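You operate a simulated robot arm through the tools that you are given. There is no shell and no other tool.

Carry out the task below with a simulated two-armed robot. There is one attempt and no reset: what you move stays moved.

## Task
Stack the white block from the top of the steel bench on top of the yellow block. Put the yellow tip on top of the black cover on the cream top. Put the blue battery pack from the top of the steel bench on the long black panel and the green battery pack on the low shelf of the cart. Take the yellow clip and put it on the wall shelf over the wooden bench. Take the white clip and leave it on top of the blue hand pad. Pick up the release bottle with one hand, pass it to the other hand and put it on the low shelf of the cart. Any order will do. Set down upright: release bottle.

Only the result counts: the job must be done as asked and must still hold three seconds after the hand-in. Knocking over, shifting, dropping, spilling or breaking anything else fails it. Lids that push on must go on centred and level and be pressed home; caps that screw on are set level and turned clockwise until they are tight.

## Robot
Two 7-joint arms with two-finger grippers on one trunk, on a base that moves. Base frame: it is fixed to the floor where the robot stands at the start and does not move with it; the origin is under the middle of the robot, x ahead of it, y to its left, z up; the surface under the hand at the start is at about z = 900. Units: mm, degrees, N and s.
The left shoulder is at the start at [60, 123, 1020], the right one opposite. With the tool pointing down near the work surface each hand reaches from about 360 to 800 mm from the robot's upright axis, wherever it stands, measured 20 degrees to its own side. Places, roughly: battery pack [750, 0, 1000]; block [750, -250, 1000]; blue hand pad (6x5x5 cm) [4500, -5300, 900]; cover (10x10x4 cm) [1400, -1200, 1200]; long black panel [-2100, -1000, 900]; low shelf of the cart [1200, -2700, 400]; release bottle [4250, -5250, 1000]; wall shelf over the wooden bench (266x20 cm) [3500, -5500, 1360]; white clip (4x3x4 cm) [4700, -5100, 900]; yellow clip (4x3x4 cm) [4600, -5100, 900]; yellow tip (3x3x3 cm) [600, -200, 900]. Payload 1.47 kg a hand.
The tool frame of a hand sits at the grasp point between the pads (the TCP): z along the fingers, y along the line on which they close. The tips reach 16 mm beyond it. The gripper opens to 87 mm; its body begins 55 mm behind the TCP.
Orientation is that of the tool frame in the base frame, as a unit quaternion [w, x, y, z]. With the fingers straight down and closing along the base's y, the tool's x points along the base's -x, its y along +y and its z along -z.

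## Interface
- The arms move only by the tool send_rows. It takes "left_rows", "right_rows" or both (then of equal length, played together; a hand with none holds still); each is a list that holds one entry, the list of rows, each a list of 7 numbers: the shift along the base's x, y, z in mm, then the turn, a rotation vector about the base's x, y, z in degrees, then the finger opening in mm, from 0 to 87. In form: [[[tx, ty, tz, rx, ry, rz, grip], ...]]. A call has 1 to 20 rows; each row is the pose to reach, as a shift and turn from the pose commanded when the call began. Each row takes 0.2 s and may step no farther than 50 mm and 8.6 degrees from the row before; otherwise, or with a gripper value out of range, the whole call is refused. Where a pose cannot be reached the arm comes as near as it can. A force on the tool above 40 N (or 10 N above the force at the start of the call, whichever is more), or a blocked arm, ends the call early, and 0.2 s more pass. The fingers move at their own pace (about 153 mm/s each) and stop on an object; they squeeze with about 28 N. The grip force told is the motor's: it shows also when the fingers shut on nothing. Time passes only in rows, and 0.2 s behind the last, so rows that repeat a pose let the fingers close. It gives the time, the measured TCP pose, the force on the tool (base axes), the opening and the grip force at its end, in the units of the frame above (readings bear some noise), with the torque about the TCP (base axes, N m) and any sound that the robot's microphone picked up.
- Cameras (640 x 400 px; columns grow to the right, rows downward): "scene" is now at [88.3, -16.4, 1579.9]; the picture's right is [-0.21, -0.98, 0.00], its down [-0.70, 0.15, -0.69] and it looks along [0.68, -0.14, -0.72] (base axes); focal length 250 px, centre (320, 200). "left" rides on the left gripper at [73, -12, -90] in its tool frame; the picture's right is [0.16, 0.99, 0.00], its down [-0.72, 0.12, -0.68] and it looks along [-0.67, 0.11, 0.73] (tool axes); focal length 247 px, centre (320, 200). "right" rides on the right gripper at [73, 12, -90] in its tool frame; the picture's right is [-0.16, 0.99, 0.00], its down [-0.72, -0.12, -0.68] and it looks along [-0.67, -0.11, 0.73] (tool axes); focal length 247 px, centre (320, 200). There is no depth. A picture from a camera that has moved, and an enlarged one, comes with that camera's place and axes in the base frame and with its lens.
- camera(camera): a new picture of that camera. It takes no simulated time.
- move_column(by): moves the trunk up (or, below 0, down) by that many mm; the arms and the scene camera ride with it, the base frame stays. It gives what a move gives, with no picture.
- drive_base(legs): drives the robot by 1 to 6 legs, each [ahead, left, turn to the left] in mm, mm and degrees, along the robot's own axes; the way and the turn of a leg run together, so that a leg with both is an arc; at most 1500 mm and 180 degrees a leg. The arms and the cameras ride along, it lands a little off, and it stops where it bumps. It gives what a move gives.
- turn_head(pan, tilt): turns the head with the scene camera to pan (to the left, within 120 degrees either way) and tilt (down, from -29 to 69), counted from straight ahead of the robot. It gives what a move gives.
- enlarge(camera, box): a new picture of the part [left, top, right, bottom] of that camera's present view, enlarged. It takes no simulated time.
- hand_in(): hands the job in; it is judged then, once.

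Nothing tells you exact positions but the pictures and the camera data. Unless the task says otherwise, let go and move clear before handing in.

The tools are called after "Emit:" as name(argument=value, ...) on one line, values as JSON. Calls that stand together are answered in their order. send_rows: Moves the arms, as the interface text tells. Its arguments: {"type":"object","properties":{"left_rows":{"type":"array"},"right_rows":{"type":"array"}},"required":[]} The other tools are called the same way: move_column (by) moves the trunk up or down; drive_base (legs) drives the base; turn_head (pan, tilt) turns the head that bears the scene camera; camera (camera) takes a picture; enlarge (camera, box) takes an enlarged picture of a part of a camera's view; hand_in () hands the job in.

At the start:

```text
clock: 0.0
left_position: [561.2, 161.9, 1159.5]
left_tcp_rot: [0.0, 0.0, 1.0, 0.0]
left_wrist_force: [0.0, 0.5, 0.2]
left_moment: [0.0, -0.04, 0.02]
left_opening: 87.3
left_grasp_force: 0.1
right_position: [453.4, -286.5, 1210.2]
right_tcp_rot: [0.002, 0.0, 1.0, 0.0]
right_wrist_force: [0.5, 0.4, -0.4]
right_moment: [0.01, 0.02, -0.05]
right_opening: 87.0
right_grasp_force: 0.0
trunk travel left (down, up): [-175.0, 55.0]
robot x, y, heading: [-1.2, 1.6, -0.0]
head pan, tilt (commanded): [-12.0, 46.1]
```

scene: 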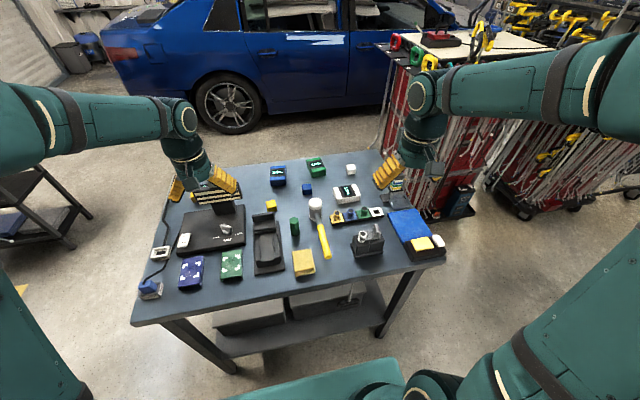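
right: 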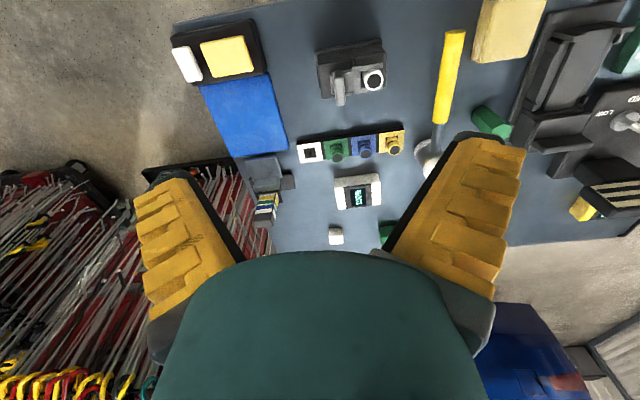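
left: 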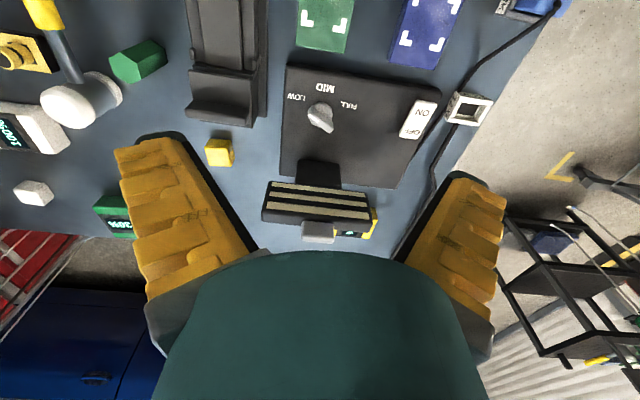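

I see a steel bench in front of me with many objects: battery packs, blocks, a mallet, a tip rack and others. I'll look closer before moving anything.

Emit:
enlarge(camera="scene", box=[240, 140, 460, 280])

Emit:
enlarge(camera="scene", box=[120, 150, 340, 290])

Emit:
enlarge(camera="scene", box=[360, 0, 580, 140])

```text
2.86 times, centred on (350, 210) of scene
camera zoom: at [88.3, -16.4, 1579.9], right [-0.21, -0.98, 0.0], down [-0.7, 0.15, -0.69], along [0.68, -0.14, -0.72], focal length 716 px, centre (234, 171)
```

zoom: 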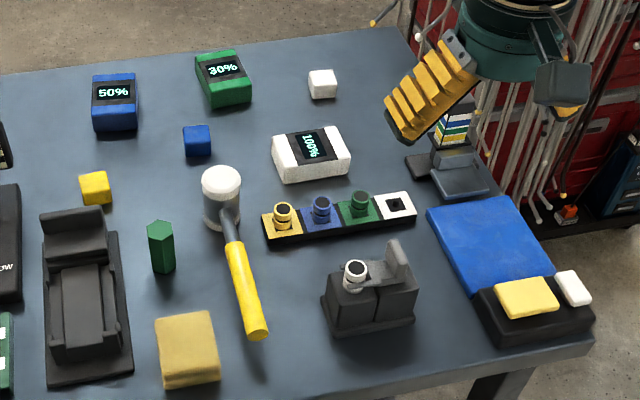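

```text
2.86 times, centred on (230, 220) of scene
camera zoom: at [88.3, -16.4, 1579.9], right [-0.21, -0.98, 0.0], down [-0.7, 0.15, -0.69], along [0.68, -0.14, -0.72], focal length 716 px, centre (577, 143)
```

zoom: 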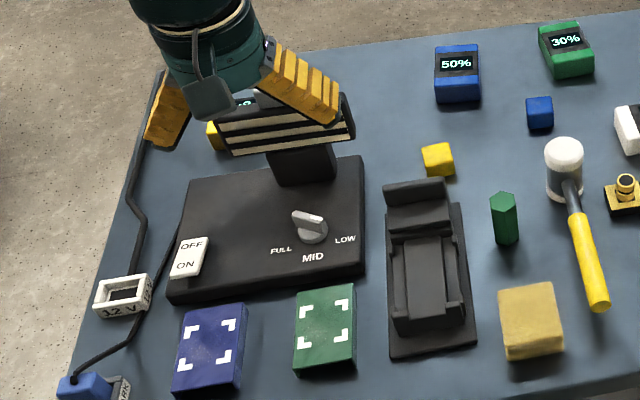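

```text
2.86 times, centred on (470, 70) of scene
camera zoom: at [88.3, -16.4, 1579.9], right [-0.21, -0.98, 0.0], down [-0.7, 0.15, -0.69], along [0.68, -0.14, -0.72], focal length 716 px, centre (-109, 571)
```

zoom: 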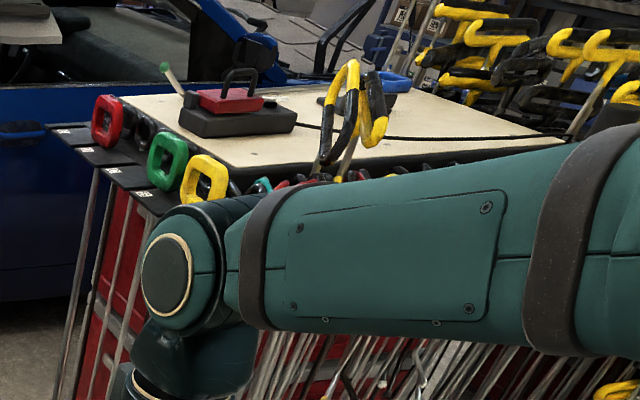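

The table top is at about z=900, with the white block at roughly [856,-312] and the yellow block at roughly [718,28]. I'll look around the shop with the head first, to learn the layout.

Emit:
turn_head(pan=-60, tilt=15)

Emit:
camera(camera="scene")

Emit:
turn_head(pan=-120, tilt=15)

Emit:
camera(camera="scene")

Emit:
turn_head(pan=120, tilt=15)

Emit:
camera(camera="scene")

Emit:
turn_head(pan=0, tilt=69)

Emit:
camera(camera="scene")

```text
clock: 1.2
left_position: [561.1, 160.2, 1159.5]
left_tcp_rot: [-0.001, 0.0, 1.0, 0.0]
left_wrist_force: [0.3, 0.0, -0.3]
left_moment: [0.01, -0.03, 0.03]
left_opening: 86.9
left_grasp_force: 0.1
right_position: [452.8, -287.7, 1210.3]
right_tcp_rot: [0.0, 0.0, 1.0, 0.0]
right_wrist_force: [-0.7, 0.2, -0.3]
right_moment: [0.0, 0.01, -0.02]
right_opening: 87.0
right_grasp_force: 0.1
trunk travel left (down, up): [-175.0, 55.0]
robot x, y, heading: [1.0, 1.0, 0.0]
head pan, tilt (commanded): [-60.0, 15.0]
```

```text
taken
camera scene: at [56.3, -80.5, 1628.2], right [-0.87, -0.5, 0.0], down [-0.13, 0.22, -0.97], along [0.48, -0.84, -0.26], focal length 250 px, centre (320, 200)
```

scene: 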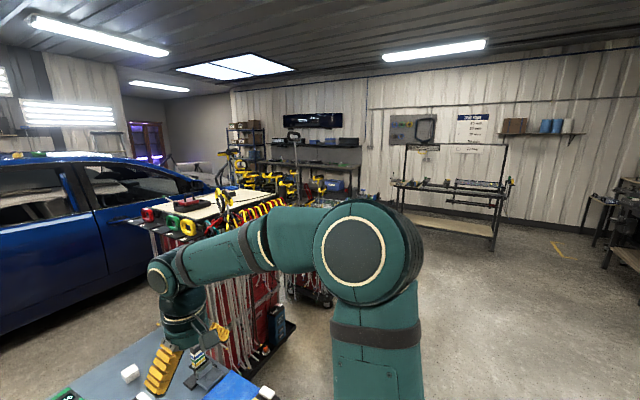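

```text
clock: 2.5
left_position: [561.6, 161.2, 1159.2]
left_tcp_rot: [0.0, 0.0, 1.0, 0.0]
left_wrist_force: [0.6, -0.4, 0.4]
left_moment: [0.03, -0.01, 0.0]
left_opening: 87.1
left_grasp_force: 0.1
right_position: [452.4, -287.7, 1210.6]
right_tcp_rot: [0.0, 0.0, 1.0, 0.0]
right_wrist_force: [-0.6, -0.3, 0.4]
right_moment: [-0.02, 0.01, -0.02]
right_opening: 87.1
right_grasp_force: 0.0
trunk travel left (down, up): [-175.0, 55.0]
robot x, y, heading: [1.6, 2.2, 0.1]
head pan, tilt (commanded): [-120.0, 15.0]
```

```text
taken
camera scene: at [-37.1, -80.5, 1628.3], right [-0.87, 0.5, 0.0], down [0.13, 0.22, -0.97], along [-0.48, -0.84, -0.26], focal length 250 px, centre (320, 200)
```

scene: 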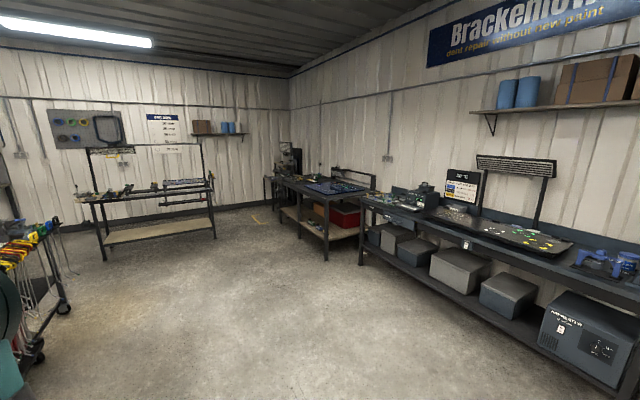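

```text
clock: 5.8
left_position: [561.1, 161.3, 1158.7]
left_tcp_rot: [0.0, 0.0, 1.0, 0.0]
left_wrist_force: [0.1, 0.1, 0.1]
left_moment: [-0.01, -0.02, -0.02]
left_opening: 86.7
left_grasp_force: 0.1
right_position: [452.3, -288.0, 1210.5]
right_tcp_rot: [0.0, 0.0, 1.0, 0.0]
right_wrist_force: [0.3, 0.2, -0.4]
right_moment: [0.01, -0.01, -0.05]
right_opening: 87.1
right_grasp_force: 0.1
trunk travel left (down, up): [-175.0, 55.0]
robot x, y, heading: [-1.0, 1.9, 0.0]
head pan, tilt (commanded): [120.0, 15.0]
```

```text
taken
camera scene: at [-37.1, 81.3, 1628.3], right [0.87, 0.5, 0.0], down [0.13, -0.22, -0.97], along [-0.48, 0.84, -0.26], focal length 250 px, centre (320, 200)
```

scene: 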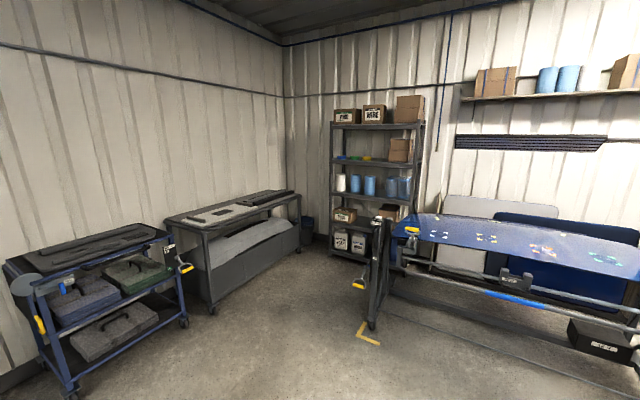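

```text
clock: 7.8
left_position: [561.2, 161.1, 1159.5]
left_tcp_rot: [-0.001, 0.0, 1.0, 0.0]
left_wrist_force: [0.9, 0.0, -0.3]
left_moment: [0.04, 0.01, 0.03]
left_opening: 87.3
left_grasp_force: 0.2
right_position: [452.6, -288.1, 1210.5]
right_tcp_rot: [0.0, -0.001, 1.0, 0.0]
right_wrist_force: [-0.3, 0.0, 0.8]
right_moment: [0.0, 0.01, 0.01]
right_opening: 87.0
right_grasp_force: 0.0
trunk travel left (down, up): [-175.0, 55.0]
robot x, y, heading: [0.9, 3.6, -0.1]
head pan, tilt (commanded): [0.0, 68.8]
```

```text
taken
camera scene: at [65.5, 0.4, 1552.6], right [0.0, -1.0, 0.0], down [-0.93, 0.0, -0.36], along [0.36, 0.0, -0.93], focal length 250 px, centre (320, 200)
```

scene: 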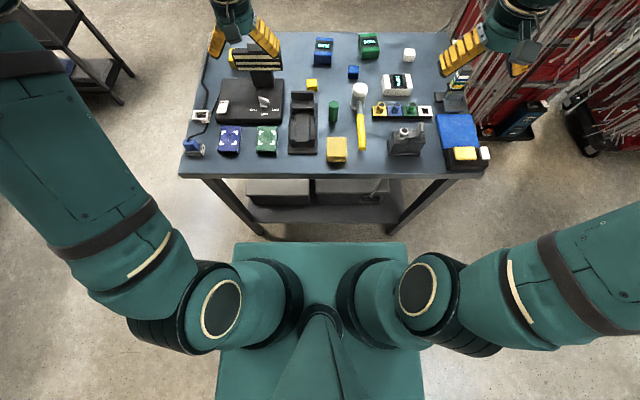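

The far wall has the wooden bench with the shelf over it. The long black panel seems to be on the bench behind me to the right. I'll check those more closely.

Emit:
turn_head(pan=-120, tilt=20)

Emit:
enlarge(camera="scene", box=[400, 100, 640, 250])

Emit:
enlarge(camera="scene", box=[40, 60, 280, 210])

Emit:
turn_head(pan=-60, tilt=20)

Emit:
enlarge(camera="scene", box=[120, 80, 360, 230])

Emit:
enlarge(camera="scene", box=[360, 80, 600, 230])

```text
clock: 9.8
left_position: [561.4, 162.0, 1159.5]
left_tcp_rot: [-0.001, 0.0, 1.0, 0.0]
left_wrist_force: [0.1, 0.1, 0.3]
left_moment: [0.02, -0.01, -0.04]
left_opening: 86.9
left_grasp_force: 0.1
right_position: [452.4, -287.2, 1210.4]
right_tcp_rot: [0.001, 0.0, 1.0, 0.0]
right_wrist_force: [-0.7, 0.1, 0.6]
right_moment: [0.03, 0.01, -0.01]
right_opening: 87.1
right_grasp_force: 0.1
trunk travel left (down, up): [-175.0, 55.0]
robot x, y, heading: [0.9, 1.1, 0.0]
head pan, tilt (commanded): [-120.0, 20.0]
```

```text
2.67 times, centred on (520, 175) of scene
camera zoom: at [-36.9, -80.3, 1620.1], right [-0.87, 0.5, 0.0], down [0.17, 0.3, -0.94], along [-0.47, -0.81, -0.34], focal length 668 px, centre (-213, 267)
```

zoom: 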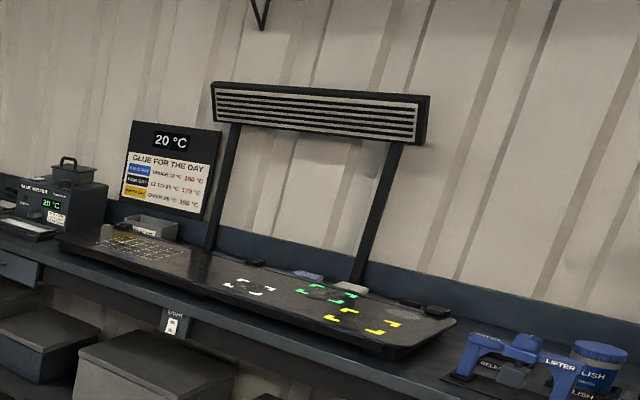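

```text
2.67 times, centred on (160, 135) of scene
camera zoom: at [-36.9, -80.3, 1620.1], right [-0.87, 0.5, 0.0], down [0.17, 0.3, -0.94], along [-0.47, -0.81, -0.34], focal length 668 px, centre (747, 373)
```

zoom: 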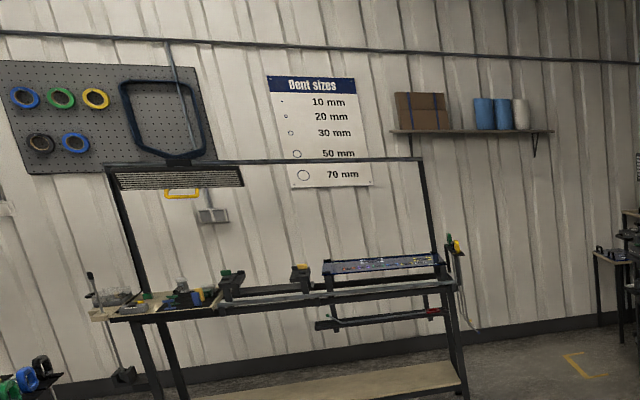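

```text
clock: 11.2
left_position: [561.8, 160.2, 1159.3]
left_tcp_rot: [0.0, 0.0, 1.0, -0.001]
left_wrist_force: [-0.5, 0.2, -0.2]
left_moment: [-0.02, 0.04, -0.01]
left_opening: 86.9
left_grasp_force: 0.0
right_position: [452.9, -287.4, 1210.1]
right_tcp_rot: [0.0, -0.001, 1.0, 0.0]
right_wrist_force: [0.0, 0.1, -0.4]
right_moment: [0.01, 0.0, 0.03]
right_opening: 86.9
right_grasp_force: 0.0
trunk travel left (down, up): [-175.0, 55.0]
robot x, y, heading: [-1.3, 1.3, 0.2]
head pan, tilt (commanded): [-60.0, 20.0]
```

```text
2.67 times, centred on (240, 155) of scene
camera zoom: at [56.1, -80.3, 1620.1], right [-0.87, -0.5, 0.0], down [-0.17, 0.3, -0.94], along [0.47, -0.81, -0.34], focal length 668 px, centre (533, 320)
```

zoom: 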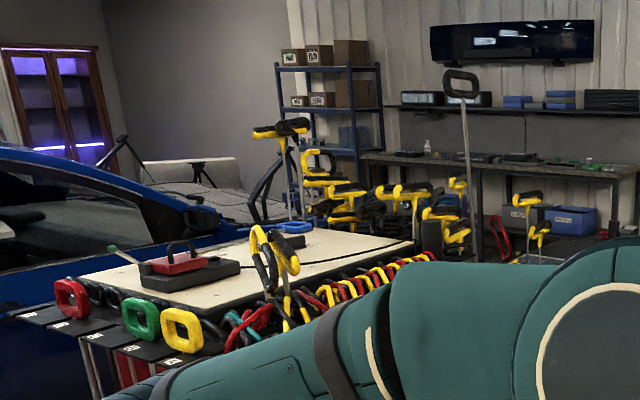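

```text
2.67 times, centred on (480, 155) of scene
camera zoom: at [56.1, -80.3, 1620.1], right [-0.87, -0.5, 0.0], down [-0.17, 0.3, -0.94], along [0.47, -0.81, -0.34], focal length 668 px, centre (-107, 320)
```

zoom: 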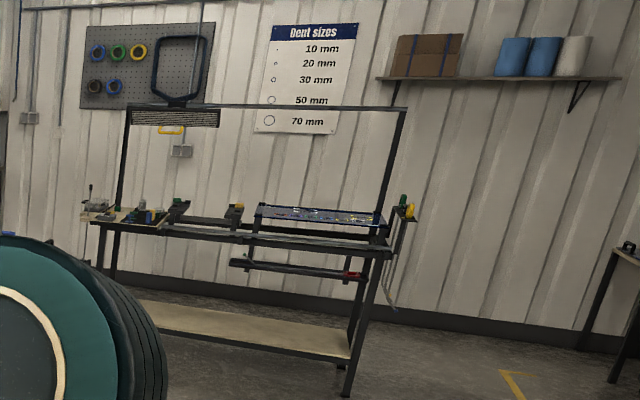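

The layout is clear enough to start on the steel bench. I'll drive 90 mm ahead so that the far objects come within reach; the left hand stays well above the lamp, whose top is at about z=1075.

Emit:
drive_base(legs=[[90, 0, 0]])

Emit:
turn_head(pan=-8, tilt=55)

Emit:
camera(camera="scene")

Emit:
camera(camera="right")

Emit:
camera(camera="left")

```text
clock: 12.2
left_position: [649.1, 160.6, 1157.3]
left_tcp_rot: [0.0, -0.001, 1.0, 0.0]
left_wrist_force: [0.2, 0.4, -0.4]
left_moment: [-0.01, 0.02, -0.03]
left_opening: 86.9
left_grasp_force: 0.1
right_position: [540.6, -288.3, 1210.0]
right_tcp_rot: [0.001, 0.001, 1.0, 0.0]
right_wrist_force: [0.1, -0.7, 0.1]
right_moment: [0.0, 0.02, 0.0]
right_opening: 86.9
right_grasp_force: 0.0
trunk travel left (down, up): [-175.0, 55.0]
robot x, y, heading: [88.5, -2.0, 0.0]
head pan, tilt (commanded): [-60.0, 20.0]
```

```text
clock: 13.4
left_position: [647.7, 159.5, 1158.3]
left_tcp_rot: [0.001, 0.0, 1.0, 0.0]
left_wrist_force: [0.3, 0.1, -0.6]
left_moment: [0.0, 0.0, 0.01]
left_opening: 87.1
left_grasp_force: 0.1
right_position: [539.7, -287.9, 1210.6]
right_tcp_rot: [0.0, 0.0, 1.0, 0.0]
right_wrist_force: [0.3, -0.5, 0.2]
right_moment: [-0.03, 0.02, -0.03]
right_opening: 87.0
right_grasp_force: 0.0
trunk travel left (down, up): [-175.0, 55.0]
robot x, y, heading: [84.6, 0.1, -0.1]
head pan, tilt (commanded): [-8.0, 55.0]
```

```text
taken
camera scene: at [167.7, -9.7, 1568.1], right [-0.14, -0.99, 0.0], down [-0.81, 0.12, -0.57], along [0.57, -0.08, -0.82], focal length 250 px, centre (320, 200)
```

scene: 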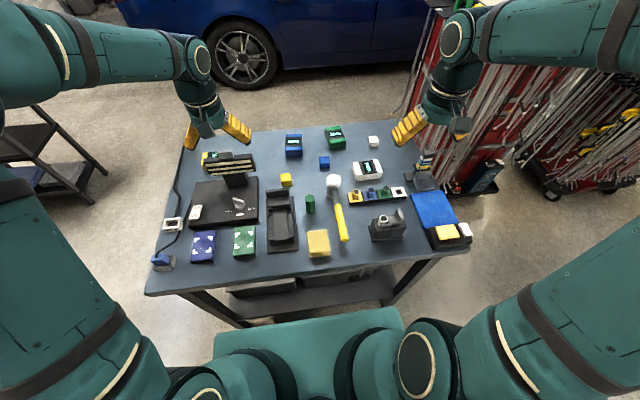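

```text
taken
camera right: at [466.8, -276.4, 1299.9], right [0.16, 0.99, 0.0], down [0.72, -0.12, 0.68], along [0.67, -0.11, -0.73], focal length 247 px, centre (320, 200)
```

right: 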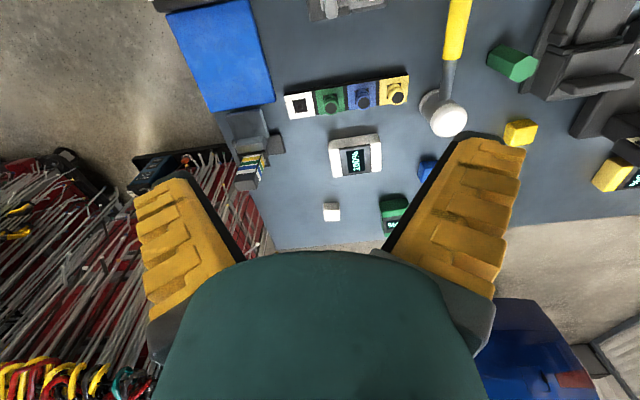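

```text
taken
camera left: at [575.7, 149.9, 1249.5], right [-0.16, 0.99, 0.0], down [0.72, 0.12, 0.68], along [0.67, 0.11, -0.73], focal length 247 px, centre (320, 200)
```

left: 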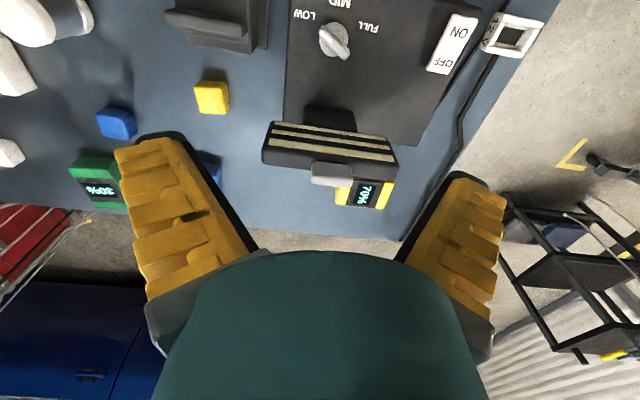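

The white block now looks to be at about [860,-316]. I'll move the right hand over it at a safe height and check whether the arm can reach that far.

Emit:
send_rows(right_rows=[[[40, -4, -16, 0, 0, 0, 87], [80, -8, -32, 0, 0, 0, 87], [120, -12, -48, 0, 0, 0, 87], [160, -16, -64, 0, 0, 0, 87], [200, -20, -80, 0, 0, 0, 87], [240, -24, -96, 0, 0, 0, 87], [280, -28, -112, 0, 0, 0, 87], [300, -28, -140, 0, 0, 0, 87], [300, -28, -140, 0, 0, 0, 87]]])

Emit:
camera(camera="right")

Emit:
camera(camera="scene")

```text
clock: 15.4
left_position: [648.0, 160.6, 1160.3]
left_tcp_rot: [0.0, 0.0, 1.0, 0.0]
left_wrist_force: [0.4, 0.4, -0.2]
left_moment: [0.0, 0.01, 0.01]
left_opening: 87.1
left_grasp_force: 0.0
right_position: [831.1, -313.9, 1068.3]
right_tcp_rot: [0.0, -0.001, 1.0, 0.0]
right_wrist_force: [0.6, 0.1, -0.3]
right_moment: [-0.02, -0.01, 0.03]
right_opening: 86.8
right_grasp_force: 0.0
right hand out of reach, approached as far as the arm can: row 8, 9
trunk travel left (down, up): [-175.0, 55.0]
robot x, y, heading: [89.5, 0.3, -0.1]
head pan, tilt (commanded): [-8.0, 55.0]
```

```text
taken
camera right: at [759.1, -302.9, 1158.3], right [0.16, 0.99, 0.0], down [0.72, -0.12, 0.68], along [0.67, -0.11, -0.73], focal length 247 px, centre (320, 200)
```

right: 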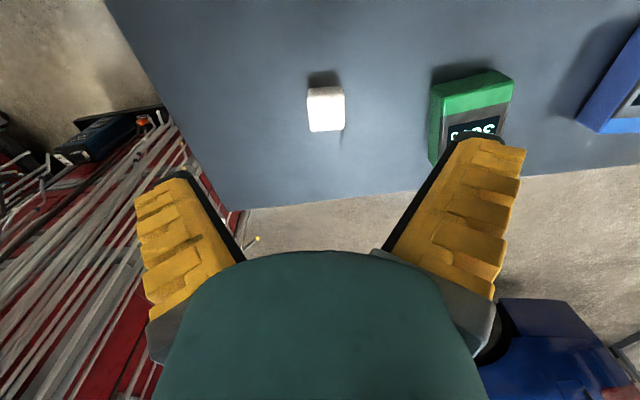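

```text
taken
camera scene: at [167.2, -9.7, 1568.2], right [-0.14, -0.99, 0.0], down [-0.81, 0.11, -0.57], along [0.57, -0.08, -0.82], focal length 250 px, centre (320, 200)
```

scene: 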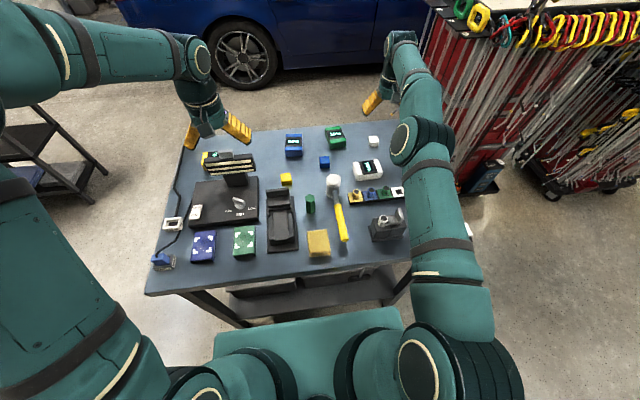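

The block centre measures about [860,-314], just beyond the tool-down reach. To learn how close the base may safely drive, I'll measure the base's front edge by parallax, raising the trunk.

Emit:
turn_head(pan=0, tilt=69)

Emit:
camera(camera="scene")

Emit:
move_column(by=55)

Emit:
camera(camera="scene")

```text
clock: 16.2
left_position: [647.7, 160.2, 1157.6]
left_tcp_rot: [0.0, 0.0, 1.0, 0.0]
left_wrist_force: [0.2, 0.0, -0.3]
left_moment: [0.0, -0.02, -0.01]
left_opening: 87.3
left_grasp_force: 0.0
right_position: [832.0, -314.0, 1069.2]
right_tcp_rot: [0.0, 0.0, 1.0, 0.0]
right_wrist_force: [-0.6, 0.3, 0.3]
right_moment: [0.0, -0.01, -0.04]
right_opening: 87.2
right_grasp_force: 0.0
trunk travel left (down, up): [-175.0, 55.0]
robot x, y, heading: [83.8, -1.6, -0.1]
head pan, tilt (commanded): [0.0, 68.8]
```

```text
taken
camera scene: at [152.3, 0.3, 1552.7], right [0.0, -1.0, 0.0], down [-0.93, 0.0, -0.36], along [0.36, 0.0, -0.93], focal length 250 px, centre (320, 200)
```

scene: 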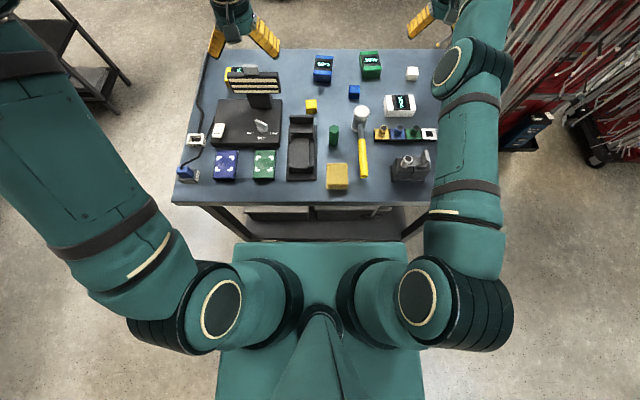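

```text
clock: 17.2
left_position: [649.3, 160.6, 1213.8]
left_tcp_rot: [0.0, 0.001, 1.0, 0.0]
left_wrist_force: [-0.8, -0.4, 0.1]
left_moment: [0.0, 0.0, -0.04]
left_opening: 86.9
left_grasp_force: 0.0
right_position: [832.3, -314.9, 1124.0]
right_tcp_rot: [0.0, 0.0, 1.0, -0.001]
right_wrist_force: [0.2, -0.3, 0.3]
right_moment: [-0.01, 0.02, 0.02]
right_opening: 87.0
right_grasp_force: 0.2
trunk travel left (down, up): [-230.0, 0.0]
robot x, y, heading: [89.1, -3.8, -0.1]
head pan, tilt (commanded): [0.0, 68.8]
```

```text
taken
camera scene: at [152.7, 0.3, 1607.5], right [0.0, -1.0, 0.0], down [-0.93, 0.0, -0.36], along [0.36, 0.0, -0.93], focal length 250 px, centre (320, 200)
```

scene: 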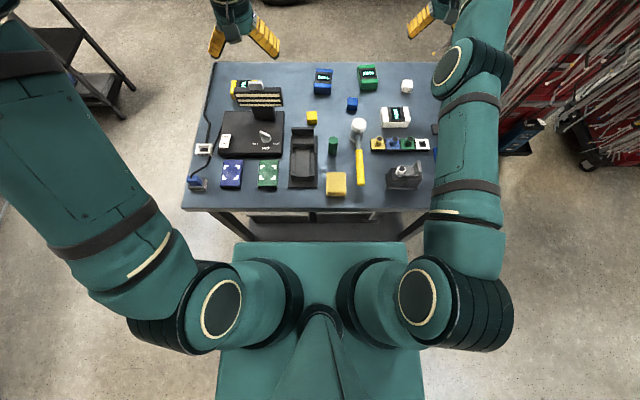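

The teal box is the torso and rides with the trunk, so it tells nothing about the base's width. The reach should improve lower down, so I'll descend first and then extend forward over the block.

Emit:
send_rows(right_rows=[[[0, 0, -45, 0, 0, 0, 87], [0, 0, -90, 0, 0, 0, 87], [0, 0, -135, 0, 0, 0, 87], [14, 0, -140, 0, 0, 0, 87], [28, 0, -145, 0, 0, 0, 87], [28, 0, -145, 0, 0, 0, 87]]])

Emit:
camera(camera="right")

Emit:
camera(camera="scene")

```text
clock: 18.6
left_position: [648.2, 160.7, 1214.2]
left_tcp_rot: [0.0, 0.0, 1.0, 0.0]
left_wrist_force: [0.3, 0.0, 0.2]
left_moment: [-0.01, -0.04, -0.01]
left_opening: 86.6
left_grasp_force: 0.1
right_position: [835.2, -309.6, 983.7]
right_tcp_rot: [0.0, 0.0, 1.0, 0.0]
right_wrist_force: [-0.3, 0.0, 0.3]
right_moment: [0.02, -0.01, 0.01]
right_opening: 87.0
right_grasp_force: 0.1
right hand out of reach, approached as far as the arm can: row 4, 5, 6
trunk travel left (down, up): [-230.0, 0.0]
robot x, y, heading: [84.8, 0.4, -0.2]
head pan, tilt (commanded): [0.0, 68.8]
```

```text
taken
camera right: at [762.3, -298.0, 1072.7], right [0.16, 0.99, 0.0], down [0.72, -0.12, 0.68], along [0.67, -0.11, -0.73], focal length 247 px, centre (320, 200)
```

right: 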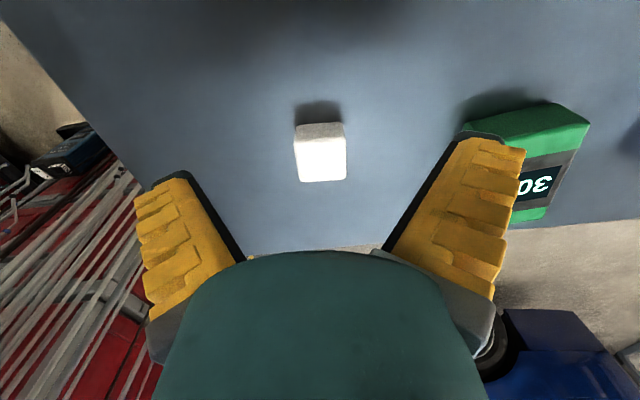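

```text
taken
camera scene: at [152.1, 0.3, 1607.6], right [0.0, -1.0, 0.0], down [-0.93, 0.0, -0.36], along [0.36, 0.0, -0.93], focal length 250 px, centre (320, 200)
```

scene: 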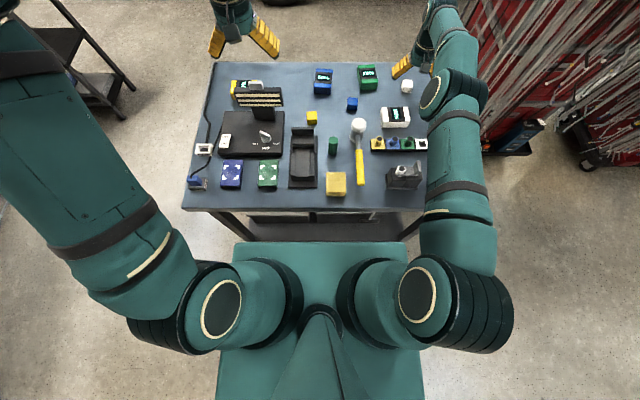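

Tool-down reach ends at about 811 mm from the axis. I'll tilt the tool forward about 17° to gain reach, after zooming in on the block's orientation.

Emit:
enlarge(camera="right", box=[260, 80, 420, 200])

Emit:
send_rows(right_rows=[[[0, 0, 0, 0, -8.5, 0, 87], [0, 0, 0, 0, -17, 0, 87], [0, 0, 0, 0, -17, 0, 87]]])

Emit:
camera(camera="right")

```text
3.33 times, centred on (340, 140) of right
camera zoom: at [762.3, -298.0, 1072.7], right [0.16, 0.99, 0.0], down [0.72, -0.12, 0.68], along [0.67, -0.11, -0.73], focal length 823 px, centre (253, 400)
```

zoom: 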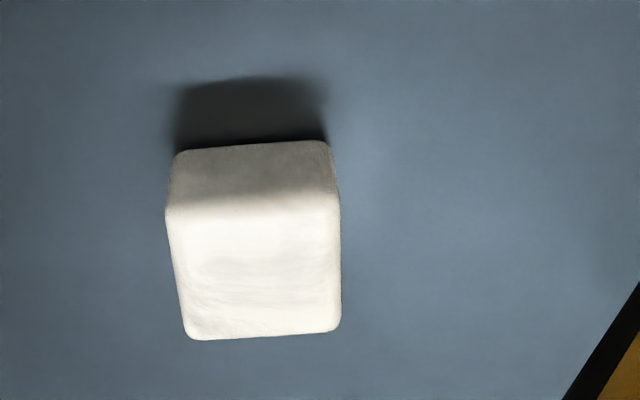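

```text
clock: 19.4
left_position: [647.9, 159.4, 1214.4]
left_tcp_rot: [0.0, 0.0, 1.0, 0.0]
left_wrist_force: [0.1, 0.2, 0.3]
left_moment: [0.0, -0.03, 0.02]
left_opening: 87.1
left_grasp_force: 0.0
right_position: [834.3, -308.2, 983.8]
right_tcp_rot: [0.149, 0.0, 0.989, 0.0]
right_wrist_force: [0.6, 0.1, -0.6]
right_moment: [-0.01, -0.01, 0.02]
right_opening: 86.9
right_grasp_force: 0.1
trunk travel left (down, up): [-230.0, 0.0]
robot x, y, heading: [86.2, 0.4, 0.0]
head pan, tilt (commanded): [0.0, 68.8]
```

```text
taken
camera right: at [739.1, -297.7, 1047.2], right [0.15, 0.99, 0.05], down [0.49, -0.12, 0.86], along [0.86, -0.11, -0.5], focal length 247 px, centre (320, 200)
```

right: 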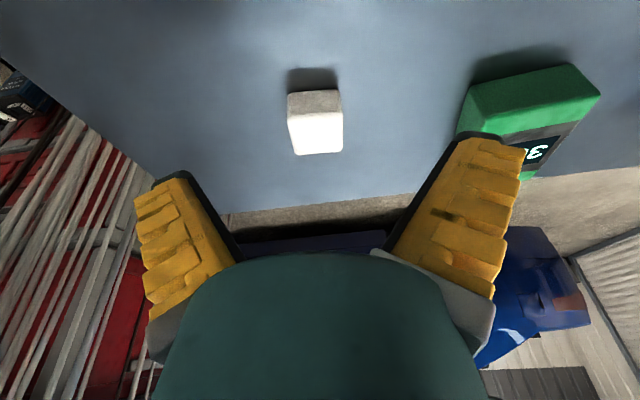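

The commanded pose is where the arm really stopped, which helps. The block centre comes out at about [856,-313] with a yaw of about -5.5°, so I'll line up, descend to z≈922 and close.

Emit:
send_rows(right_rows=[[[10, -2, -10, 0, 0, -3, 87], [21, -3.3, -23, 0, 0, -5.5, 87], [21, -3.3, -42, 0, 0, -5.5, 87], [21, -3.3, -52, 0, 0, -5.5, 87], [21, -3.3, -61, 0, 0, -5.5, 87], [21, -3.3, -61, 0, 0, -5.5, 87]]])

Emit:
camera(camera="right")

```text
clock: 20.8
left_position: [649.1, 160.3, 1213.9]
left_tcp_rot: [0.0, 0.0, 1.0, 0.0]
left_wrist_force: [-1.2, 0.5, -0.7]
left_moment: [-0.02, 0.01, 0.0]
left_opening: 86.9
left_grasp_force: 0.1
right_position: [855.0, -312.8, 922.4]
right_tcp_rot: [0.147, 0.048, 0.988, -0.007]
right_wrist_force: [-0.2, 1.0, 0.2]
right_moment: [0.01, -0.02, -0.04]
right_opening: 87.3
right_grasp_force: 0.0
trunk travel left (down, up): [-230.0, 0.0]
robot x, y, heading: [88.4, -2.5, -0.1]
head pan, tilt (commanded): [0.0, 68.8]
```

```text
taken
camera right: at [761.3, -290.6, 987.2], right [0.25, 0.97, 0.05], down [0.48, -0.16, 0.86], along [0.84, -0.19, -0.5], focal length 247 px, centre (320, 200)
```

right: 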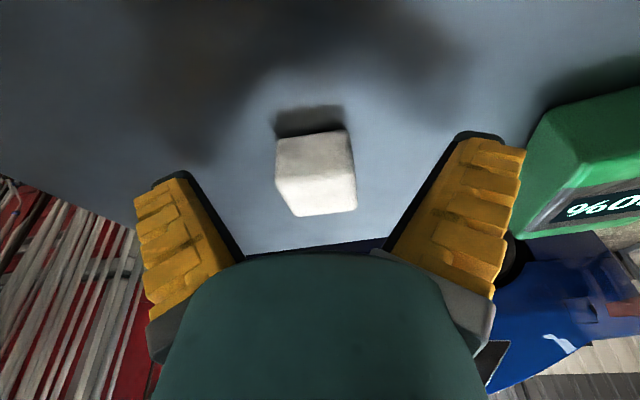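

The block sits centred between the fingers. Closing the gripper, then lifting.

Emit:
send_rows(right_rows=[[[0, 0, 0, 0, 0, 1.5, 40], [0, 0, 0, 0, 0, 1.5, 20], [0, 0, 0, 0, 0, 1.5, 0], [0, 0, 0, 0, 0, 1.5, 0], [0, 0, 0, 0, 0, 1.5, 0]]])

Emit:
send_rows(right_rows=[[[0, 0, 20, 0, 0, 0, 0], [0, 0, 50, 0, 0, 0, 0], [-20, 10, 90, 0, 0, 0, 0], [-20, 10, 90, 0, 0, 0, 0]]])

Emit:
camera(camera="right")

Emit:
turn_head(pan=-8, tilt=58)

Emit:
camera(camera="scene")

```text
clock: 22.0
left_position: [647.2, 161.0, 1215.9]
left_tcp_rot: [0.0, 0.0, 1.0, -0.001]
left_wrist_force: [-0.8, 0.9, -0.2]
left_moment: [0.01, -0.01, 0.01]
left_opening: 87.2
left_grasp_force: 0.0
right_position: [855.4, -311.2, 924.2]
right_tcp_rot: [0.148, 0.035, 0.988, -0.005]
right_wrist_force: [-0.6, -1.3, 6.5]
right_moment: [-0.03, 0.05, -0.04]
right_opening: 29.3
right_grasp_force: 27.7
trunk travel left (down, up): [-230.0, 0.0]
robot x, y, heading: [86.3, -2.1, 0.2]
head pan, tilt (commanded): [0.0, 68.8]
```

```text
clock: 23.0
left_position: [648.9, 160.2, 1213.8]
left_tcp_rot: [0.0, 0.0, 1.0, -0.001]
left_wrist_force: [-0.1, -0.5, -0.1]
left_moment: [0.02, -0.02, -0.01]
left_opening: 87.0
left_grasp_force: 0.0
right_position: [836.7, -299.4, 1013.2]
right_tcp_rot: [0.147, 0.035, 0.989, -0.005]
right_wrist_force: [-0.3, 0.0, -0.3]
right_moment: [0.01, 0.03, -0.01]
right_opening: 28.8
right_grasp_force: 27.8
trunk travel left (down, up): [-230.0, 0.0]
robot x, y, heading: [88.0, -1.5, -0.2]
head pan, tilt (commanded): [0.0, 68.8]
```

```text
taken
camera right: at [741.2, -281.5, 1077.6], right [0.22, 0.97, 0.05], down [0.48, -0.15, 0.86], along [0.85, -0.17, -0.51], focal length 247 px, centre (320, 200)
```

right: 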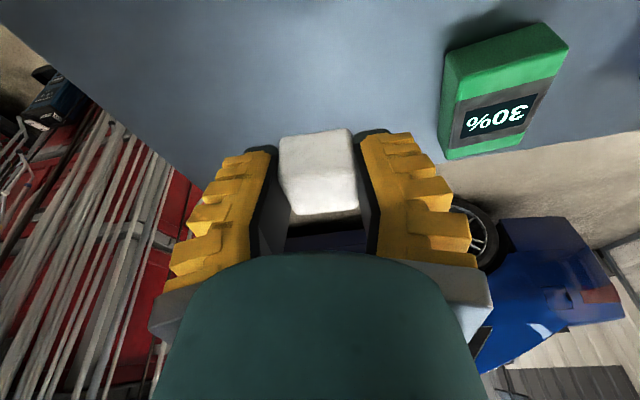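

```text
clock: 23.7
left_position: [648.6, 160.2, 1213.5]
left_tcp_rot: [0.0, 0.0, 1.0, -0.001]
left_wrist_force: [-0.4, -0.7, 0.7]
left_moment: [-0.01, -0.01, -0.03]
left_opening: 87.2
left_grasp_force: 0.1
right_position: [834.5, -298.5, 1014.8]
right_tcp_rot: [0.148, 0.034, 0.988, -0.005]
right_wrist_force: [-0.1, 0.5, -0.7]
right_moment: [0.01, 0.01, -0.02]
right_opening: 28.7
right_grasp_force: 28.0
trunk travel left (down, up): [-230.0, 0.0]
robot x, y, heading: [89.2, 1.8, -0.1]
head pan, tilt (commanded): [-8.0, 58.0]
```

```text
taken
camera scene: at [164.5, -9.1, 1619.3], right [-0.14, -0.99, 0.0], down [-0.84, 0.12, -0.53], along [0.52, -0.07, -0.85], focal length 250 px, centre (320, 200)
```

scene: 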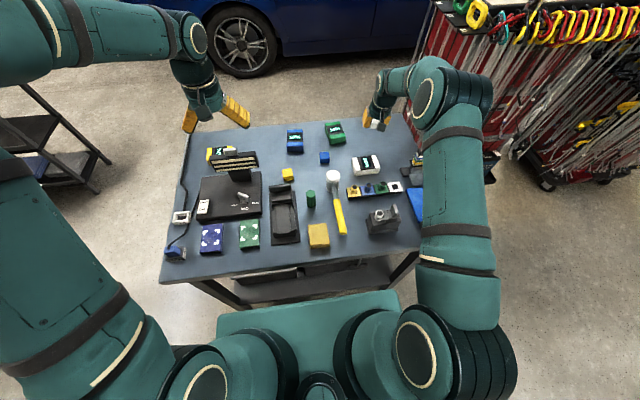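

The white block is held (opening about 29 mm). I'll carry it high across to near the yellow block, estimated at about [721,27], and look from there.

Emit:
send_rows(right_rows=[[[-10, 38, 25, 0, 0, 0, 0], [-25, 82, 37, 0, 0, 0, 0], [-40, 128, 37, 0, 0, 0, 0], [-55, 174, 37, 0, 0, 0, 0], [-75, 218, 37, 0, 0, 0, 0], [-95, 262, 37, 0, 0, 0, 0], [-115, 305, 37, 0, 0, 0, 0], [-115, 325, 37, 0, 0, 0, 0], [-115, 325, 37, 0, 0, 0, 0]]])

Emit:
camera(camera="right")

Emit:
enlarge(camera="scene", box=[200, 110, 420, 260])

Emit:
camera(camera="left")

```text
clock: 25.7
left_position: [649.1, 159.8, 1214.2]
left_tcp_rot: [-0.001, 0.0, 1.0, 0.0]
left_wrist_force: [-0.7, -0.3, 0.2]
left_moment: [-0.01, 0.01, 0.01]
left_opening: 87.0
left_grasp_force: 0.1
right_position: [721.6, 21.3, 1048.9]
right_tcp_rot: [0.148, 0.035, 0.988, -0.005]
right_wrist_force: [-0.6, -0.2, 0.0]
right_moment: [0.0, 0.06, 0.01]
right_opening: 28.8
right_grasp_force: 27.8
trunk travel left (down, up): [-230.0, 0.0]
robot x, y, heading: [89.0, -0.1, -0.1]
head pan, tilt (commanded): [-8.0, 58.0]
```

```text
taken
camera right: at [627.0, 39.7, 1113.1], right [0.22, 0.97, 0.05], down [0.48, -0.15, 0.86], along [0.85, -0.17, -0.5], focal length 247 px, centre (320, 200)
```

right: 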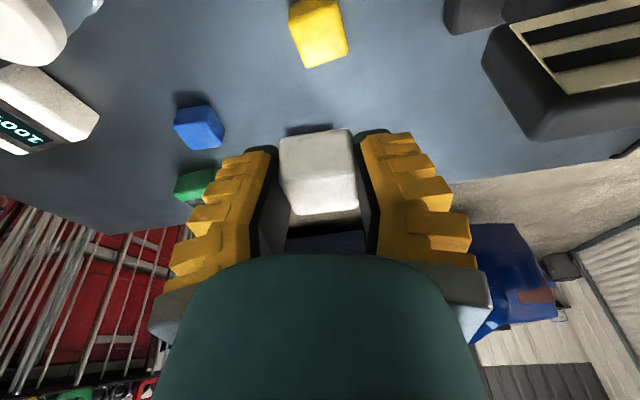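

```text
2.67 times, centred on (310, 185) of scene
camera zoom: at [164.4, -9.4, 1619.4], right [-0.14, -0.99, 0.0], down [-0.84, 0.12, -0.53], along [0.52, -0.07, -0.85], focal length 668 px, centre (347, 240)
```

zoom: 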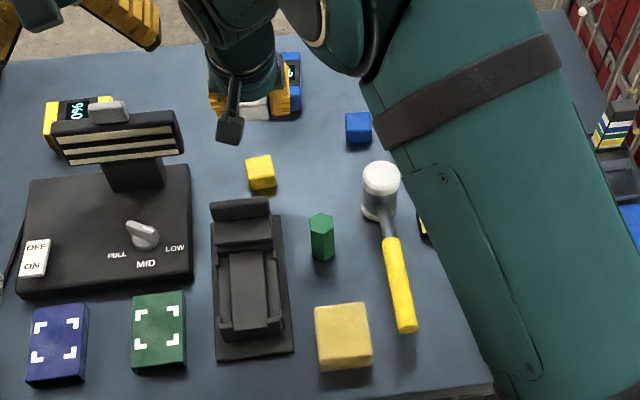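

```text
taken
camera left: at [575.6, 149.7, 1304.6], right [-0.16, 0.99, 0.0], down [0.72, 0.12, 0.68], along [0.67, 0.11, -0.73], focal length 247 px, centre (320, 200)
```

left: 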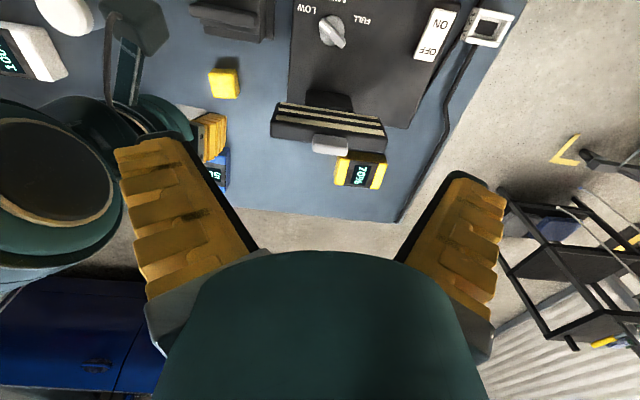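

The yellow block is at about [718.5,29]. I'll align over it, come down to just above its top, and check.

Emit:
send_rows(right_rows=[[[-4, 8, -20, 0, 0, 0, 0], [-4, 8, -50, 0, 0, 0, 0], [-4, 8, -75, 0, 0, 0, 0], [-4, 8, -84, 0, 0, 0, 0], [-4, 8, -84, 0, 0, 0, 0]]])

Emit:
camera(camera="right")

Emit:
enlarge(camera="scene", box=[240, 130, 340, 200])

Emit:
enlarge(camera="left", box=[120, 20, 300, 140])

```text
clock: 26.9
left_position: [648.1, 161.4, 1213.3]
left_tcp_rot: [0.0, 0.0, 1.0, 0.0]
left_wrist_force: [0.0, 0.5, -0.6]
left_moment: [-0.03, 0.03, 0.0]
left_opening: 87.1
left_grasp_force: 0.1
right_position: [717.2, 32.5, 965.3]
right_tcp_rot: [0.147, 0.034, 0.988, -0.005]
right_wrist_force: [0.5, -0.5, 0.1]
right_moment: [0.01, 0.01, -0.01]
right_opening: 28.7
right_grasp_force: 27.7
trunk travel left (down, up): [-230.0, 0.0]
robot x, y, heading: [90.7, -0.3, -0.0]
head pan, tilt (commanded): [-8.0, 58.0]
```

```text
taken
camera right: at [622.8, 49.6, 1029.8], right [0.22, 0.97, 0.05], down [0.48, -0.15, 0.86], along [0.85, -0.17, -0.5], focal length 247 px, centre (320, 200)
```

right: 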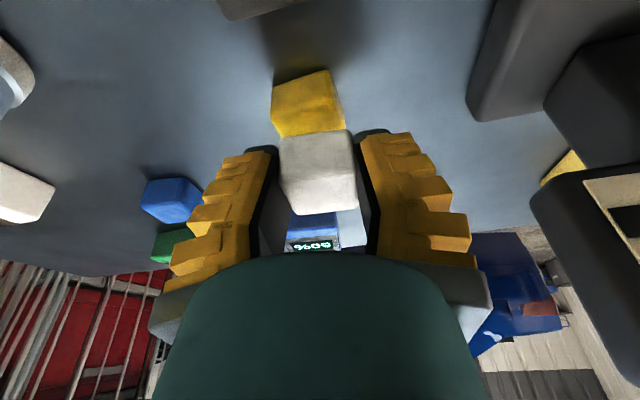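

```text
5.71 times, centred on (290, 165) of scene
camera zoom: at [164.8, -9.3, 1619.4], right [-0.14, -0.99, 0.0], down [-0.84, 0.12, -0.53], along [0.52, -0.07, -0.85], focal length 1431 px, centre (491, 400)
```

zoom: 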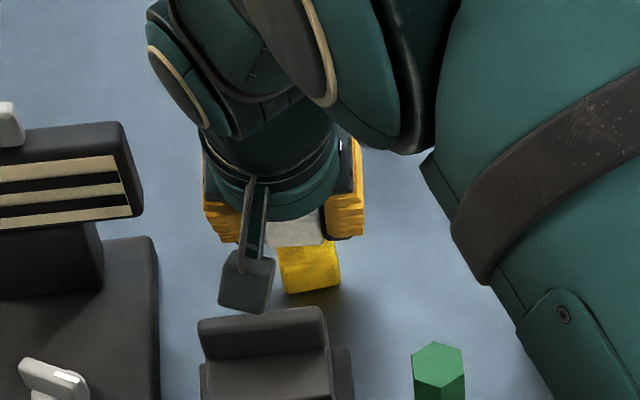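

```text
3.33 times, centred on (210, 80) of left
camera zoom: at [575.9, 149.8, 1304.5], right [-0.16, 0.99, 0.0], down [0.72, 0.12, 0.68], along [0.67, 0.11, -0.73], focal length 823 px, centre (687, 600)
```

zoom: 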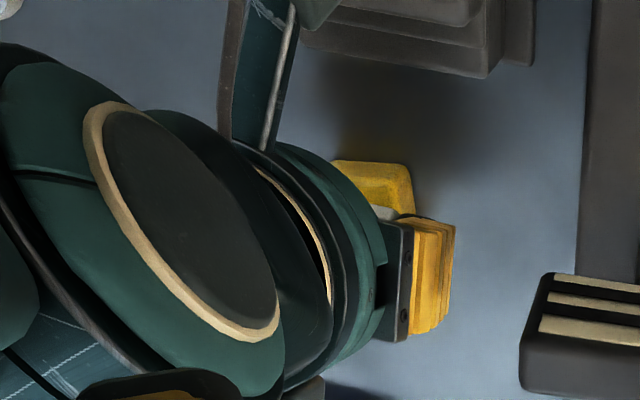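

Emit:
enlarge(camera="right", box=[250, 50, 390, 230])

```text
2.22 times, centred on (320, 140) of right
camera zoom: at [622.8, 49.6, 1029.8], right [0.22, 0.97, 0.05], down [0.48, -0.15, 0.86], along [0.85, -0.17, -0.5], focal length 549 px, centre (320, 333)
```

zoom: 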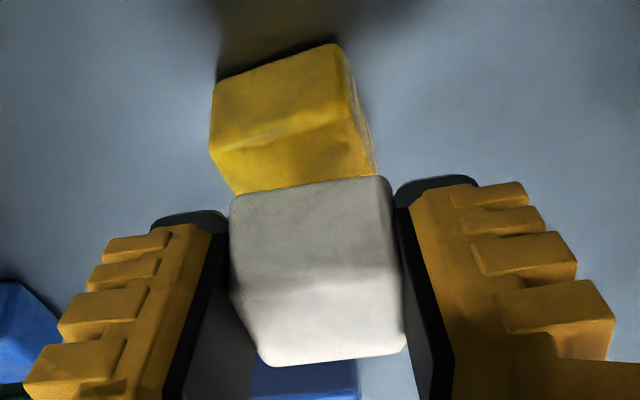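

White is over yellow with only small offsets. I'll nudge it by about [-1,-2.5] and lower it until it touches.

Emit:
send_rows(right_rows=[[[-1, -2.5, -6, 0, 0, 0, 0], [-1, -2.5, -10, 0, 0, 0, 0], [-1, -2.5, -11.5, 0, 0, 0, 0], [-1, -2.5, -12.5, 0, 0, 0, 0], [-1, -2.5, -12.5, 0, 0, 0, 0]]])

Emit:
enlarge(camera="right", box=[250, 50, 390, 230])

```text
clock: 28.1
left_position: [647.7, 160.7, 1215.1]
left_tcp_rot: [0.0, -0.001, 1.0, 0.0]
left_wrist_force: [-0.2, -0.6, 1.3]
left_moment: [0.01, 0.02, 0.01]
left_opening: 87.1
left_grasp_force: 0.1
right_position: [716.1, 27.6, 952.2]
right_tcp_rot: [0.147, 0.035, 0.988, -0.004]
right_wrist_force: [-0.3, -1.2, 0.3]
right_moment: [0.0, -0.01, -0.04]
right_opening: 28.9
right_grasp_force: 28.4
trunk travel left (down, up): [-230.0, 0.0]
robot x, y, heading: [88.2, 1.4, 0.1]
head pan, tilt (commanded): [-8.0, 58.0]
```

```text
2.22 times, centred on (320, 140) of right
camera zoom: at [621.0, 45.9, 1016.8], right [0.22, 0.97, 0.05], down [0.48, -0.15, 0.86], along [0.85, -0.17, -0.5], focal length 549 px, centre (320, 333)
```

zoom: 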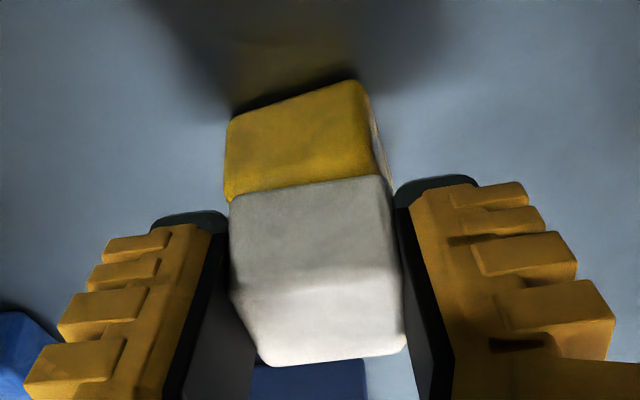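

Emit:
send_rows(right_rows=[[[0, 0, -1, 0, 0, 0, 0], [0, 0, -1, 0, 0, 0, 0], [0, 0, -2, 0, 0, 0, 0], [0, 0, -2, 0, 0, 0, 0]]])

```text
clock: 29.1
left_position: [647.0, 160.0, 1214.4]
left_tcp_rot: [0.001, 0.0, 1.0, 0.0]
left_wrist_force: [-0.4, -0.7, 0.5]
left_moment: [-0.05, 0.0, 0.02]
left_opening: 86.9
left_grasp_force: 0.1
right_position: [715.3, 28.0, 951.0]
right_tcp_rot: [0.149, 0.034, 0.988, -0.005]
right_wrist_force: [1.4, -1.5, 8.5]
right_moment: [0.01, -0.07, -0.01]
right_opening: 29.1
right_grasp_force: 27.8
trunk travel left (down, up): [-230.0, 0.0]
robot x, y, heading: [87.7, 2.6, -0.1]
head pan, tilt (commanded): [-8.0, 58.0]
```

Contact is made at about 8 N. Releasing, then backing out along the tool's axis.

Emit:
send_rows(right_rows=[[[0, 0, 0.8, 0, 0, 0, 29], [0, 0, 0.8, 0, 0, 0, 45], [0, 0, 0.8, 0, 0, 0, 60], [0, 0, 0.8, 0, 0, 0, 60], [-6, 0, 20, 0, 0, 0, 60], [-15, 1, 50, 0, 0, 0, 60], [-26, 2, 90, 0, 0, 0, 60], [-26, 2, 90, 0, 0, 0, 60]]])

Emit:
camera(camera="right")

Emit:
enlarge(camera="scene", box=[240, 110, 420, 230])

```text
clock: 30.9
left_position: [649.0, 160.7, 1214.4]
left_tcp_rot: [0.0, 0.0, 1.0, 0.001]
left_wrist_force: [0.3, 0.1, -0.8]
left_moment: [-0.01, 0.05, 0.01]
left_opening: 87.0
left_grasp_force: 0.1
right_position: [688.8, 32.0, 1038.6]
right_tcp_rot: [0.148, 0.034, 0.988, -0.004]
right_wrist_force: [0.0, 0.2, -0.5]
right_moment: [0.06, 0.0, 0.0]
right_opening: 64.5
right_grasp_force: 3.2
trunk travel left (down, up): [-230.0, 0.0]
robot x, y, heading: [88.6, -0.5, -0.1]
head pan, tilt (commanded): [-8.0, 58.0]
```

```text
taken
camera right: at [594.2, 50.1, 1103.8], right [0.22, 0.97, 0.05], down [0.48, -0.15, 0.86], along [0.85, -0.17, -0.51], focal length 247 px, centre (320, 200)
```

right: 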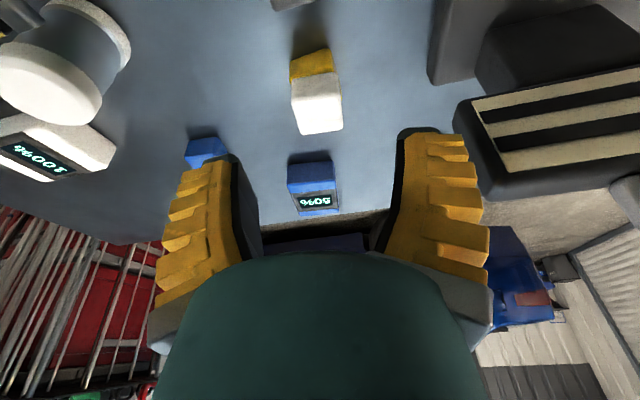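

```text
3.33 times, centred on (330, 170) of scene
camera zoom: at [165.9, -9.2, 1619.2], right [-0.14, -0.99, 0.0], down [-0.84, 0.12, -0.53], along [0.52, -0.07, -0.85], focal length 835 px, centre (287, 300)
```

zoom: 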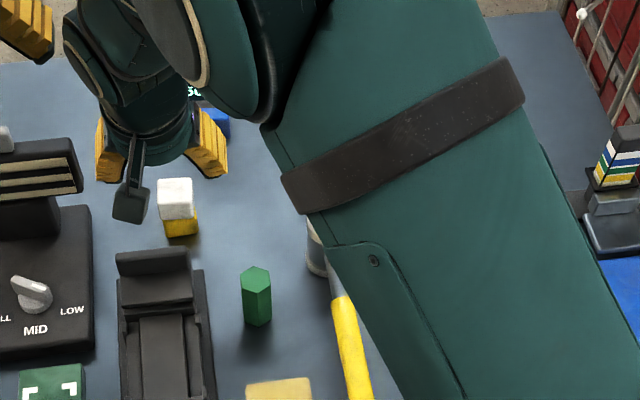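

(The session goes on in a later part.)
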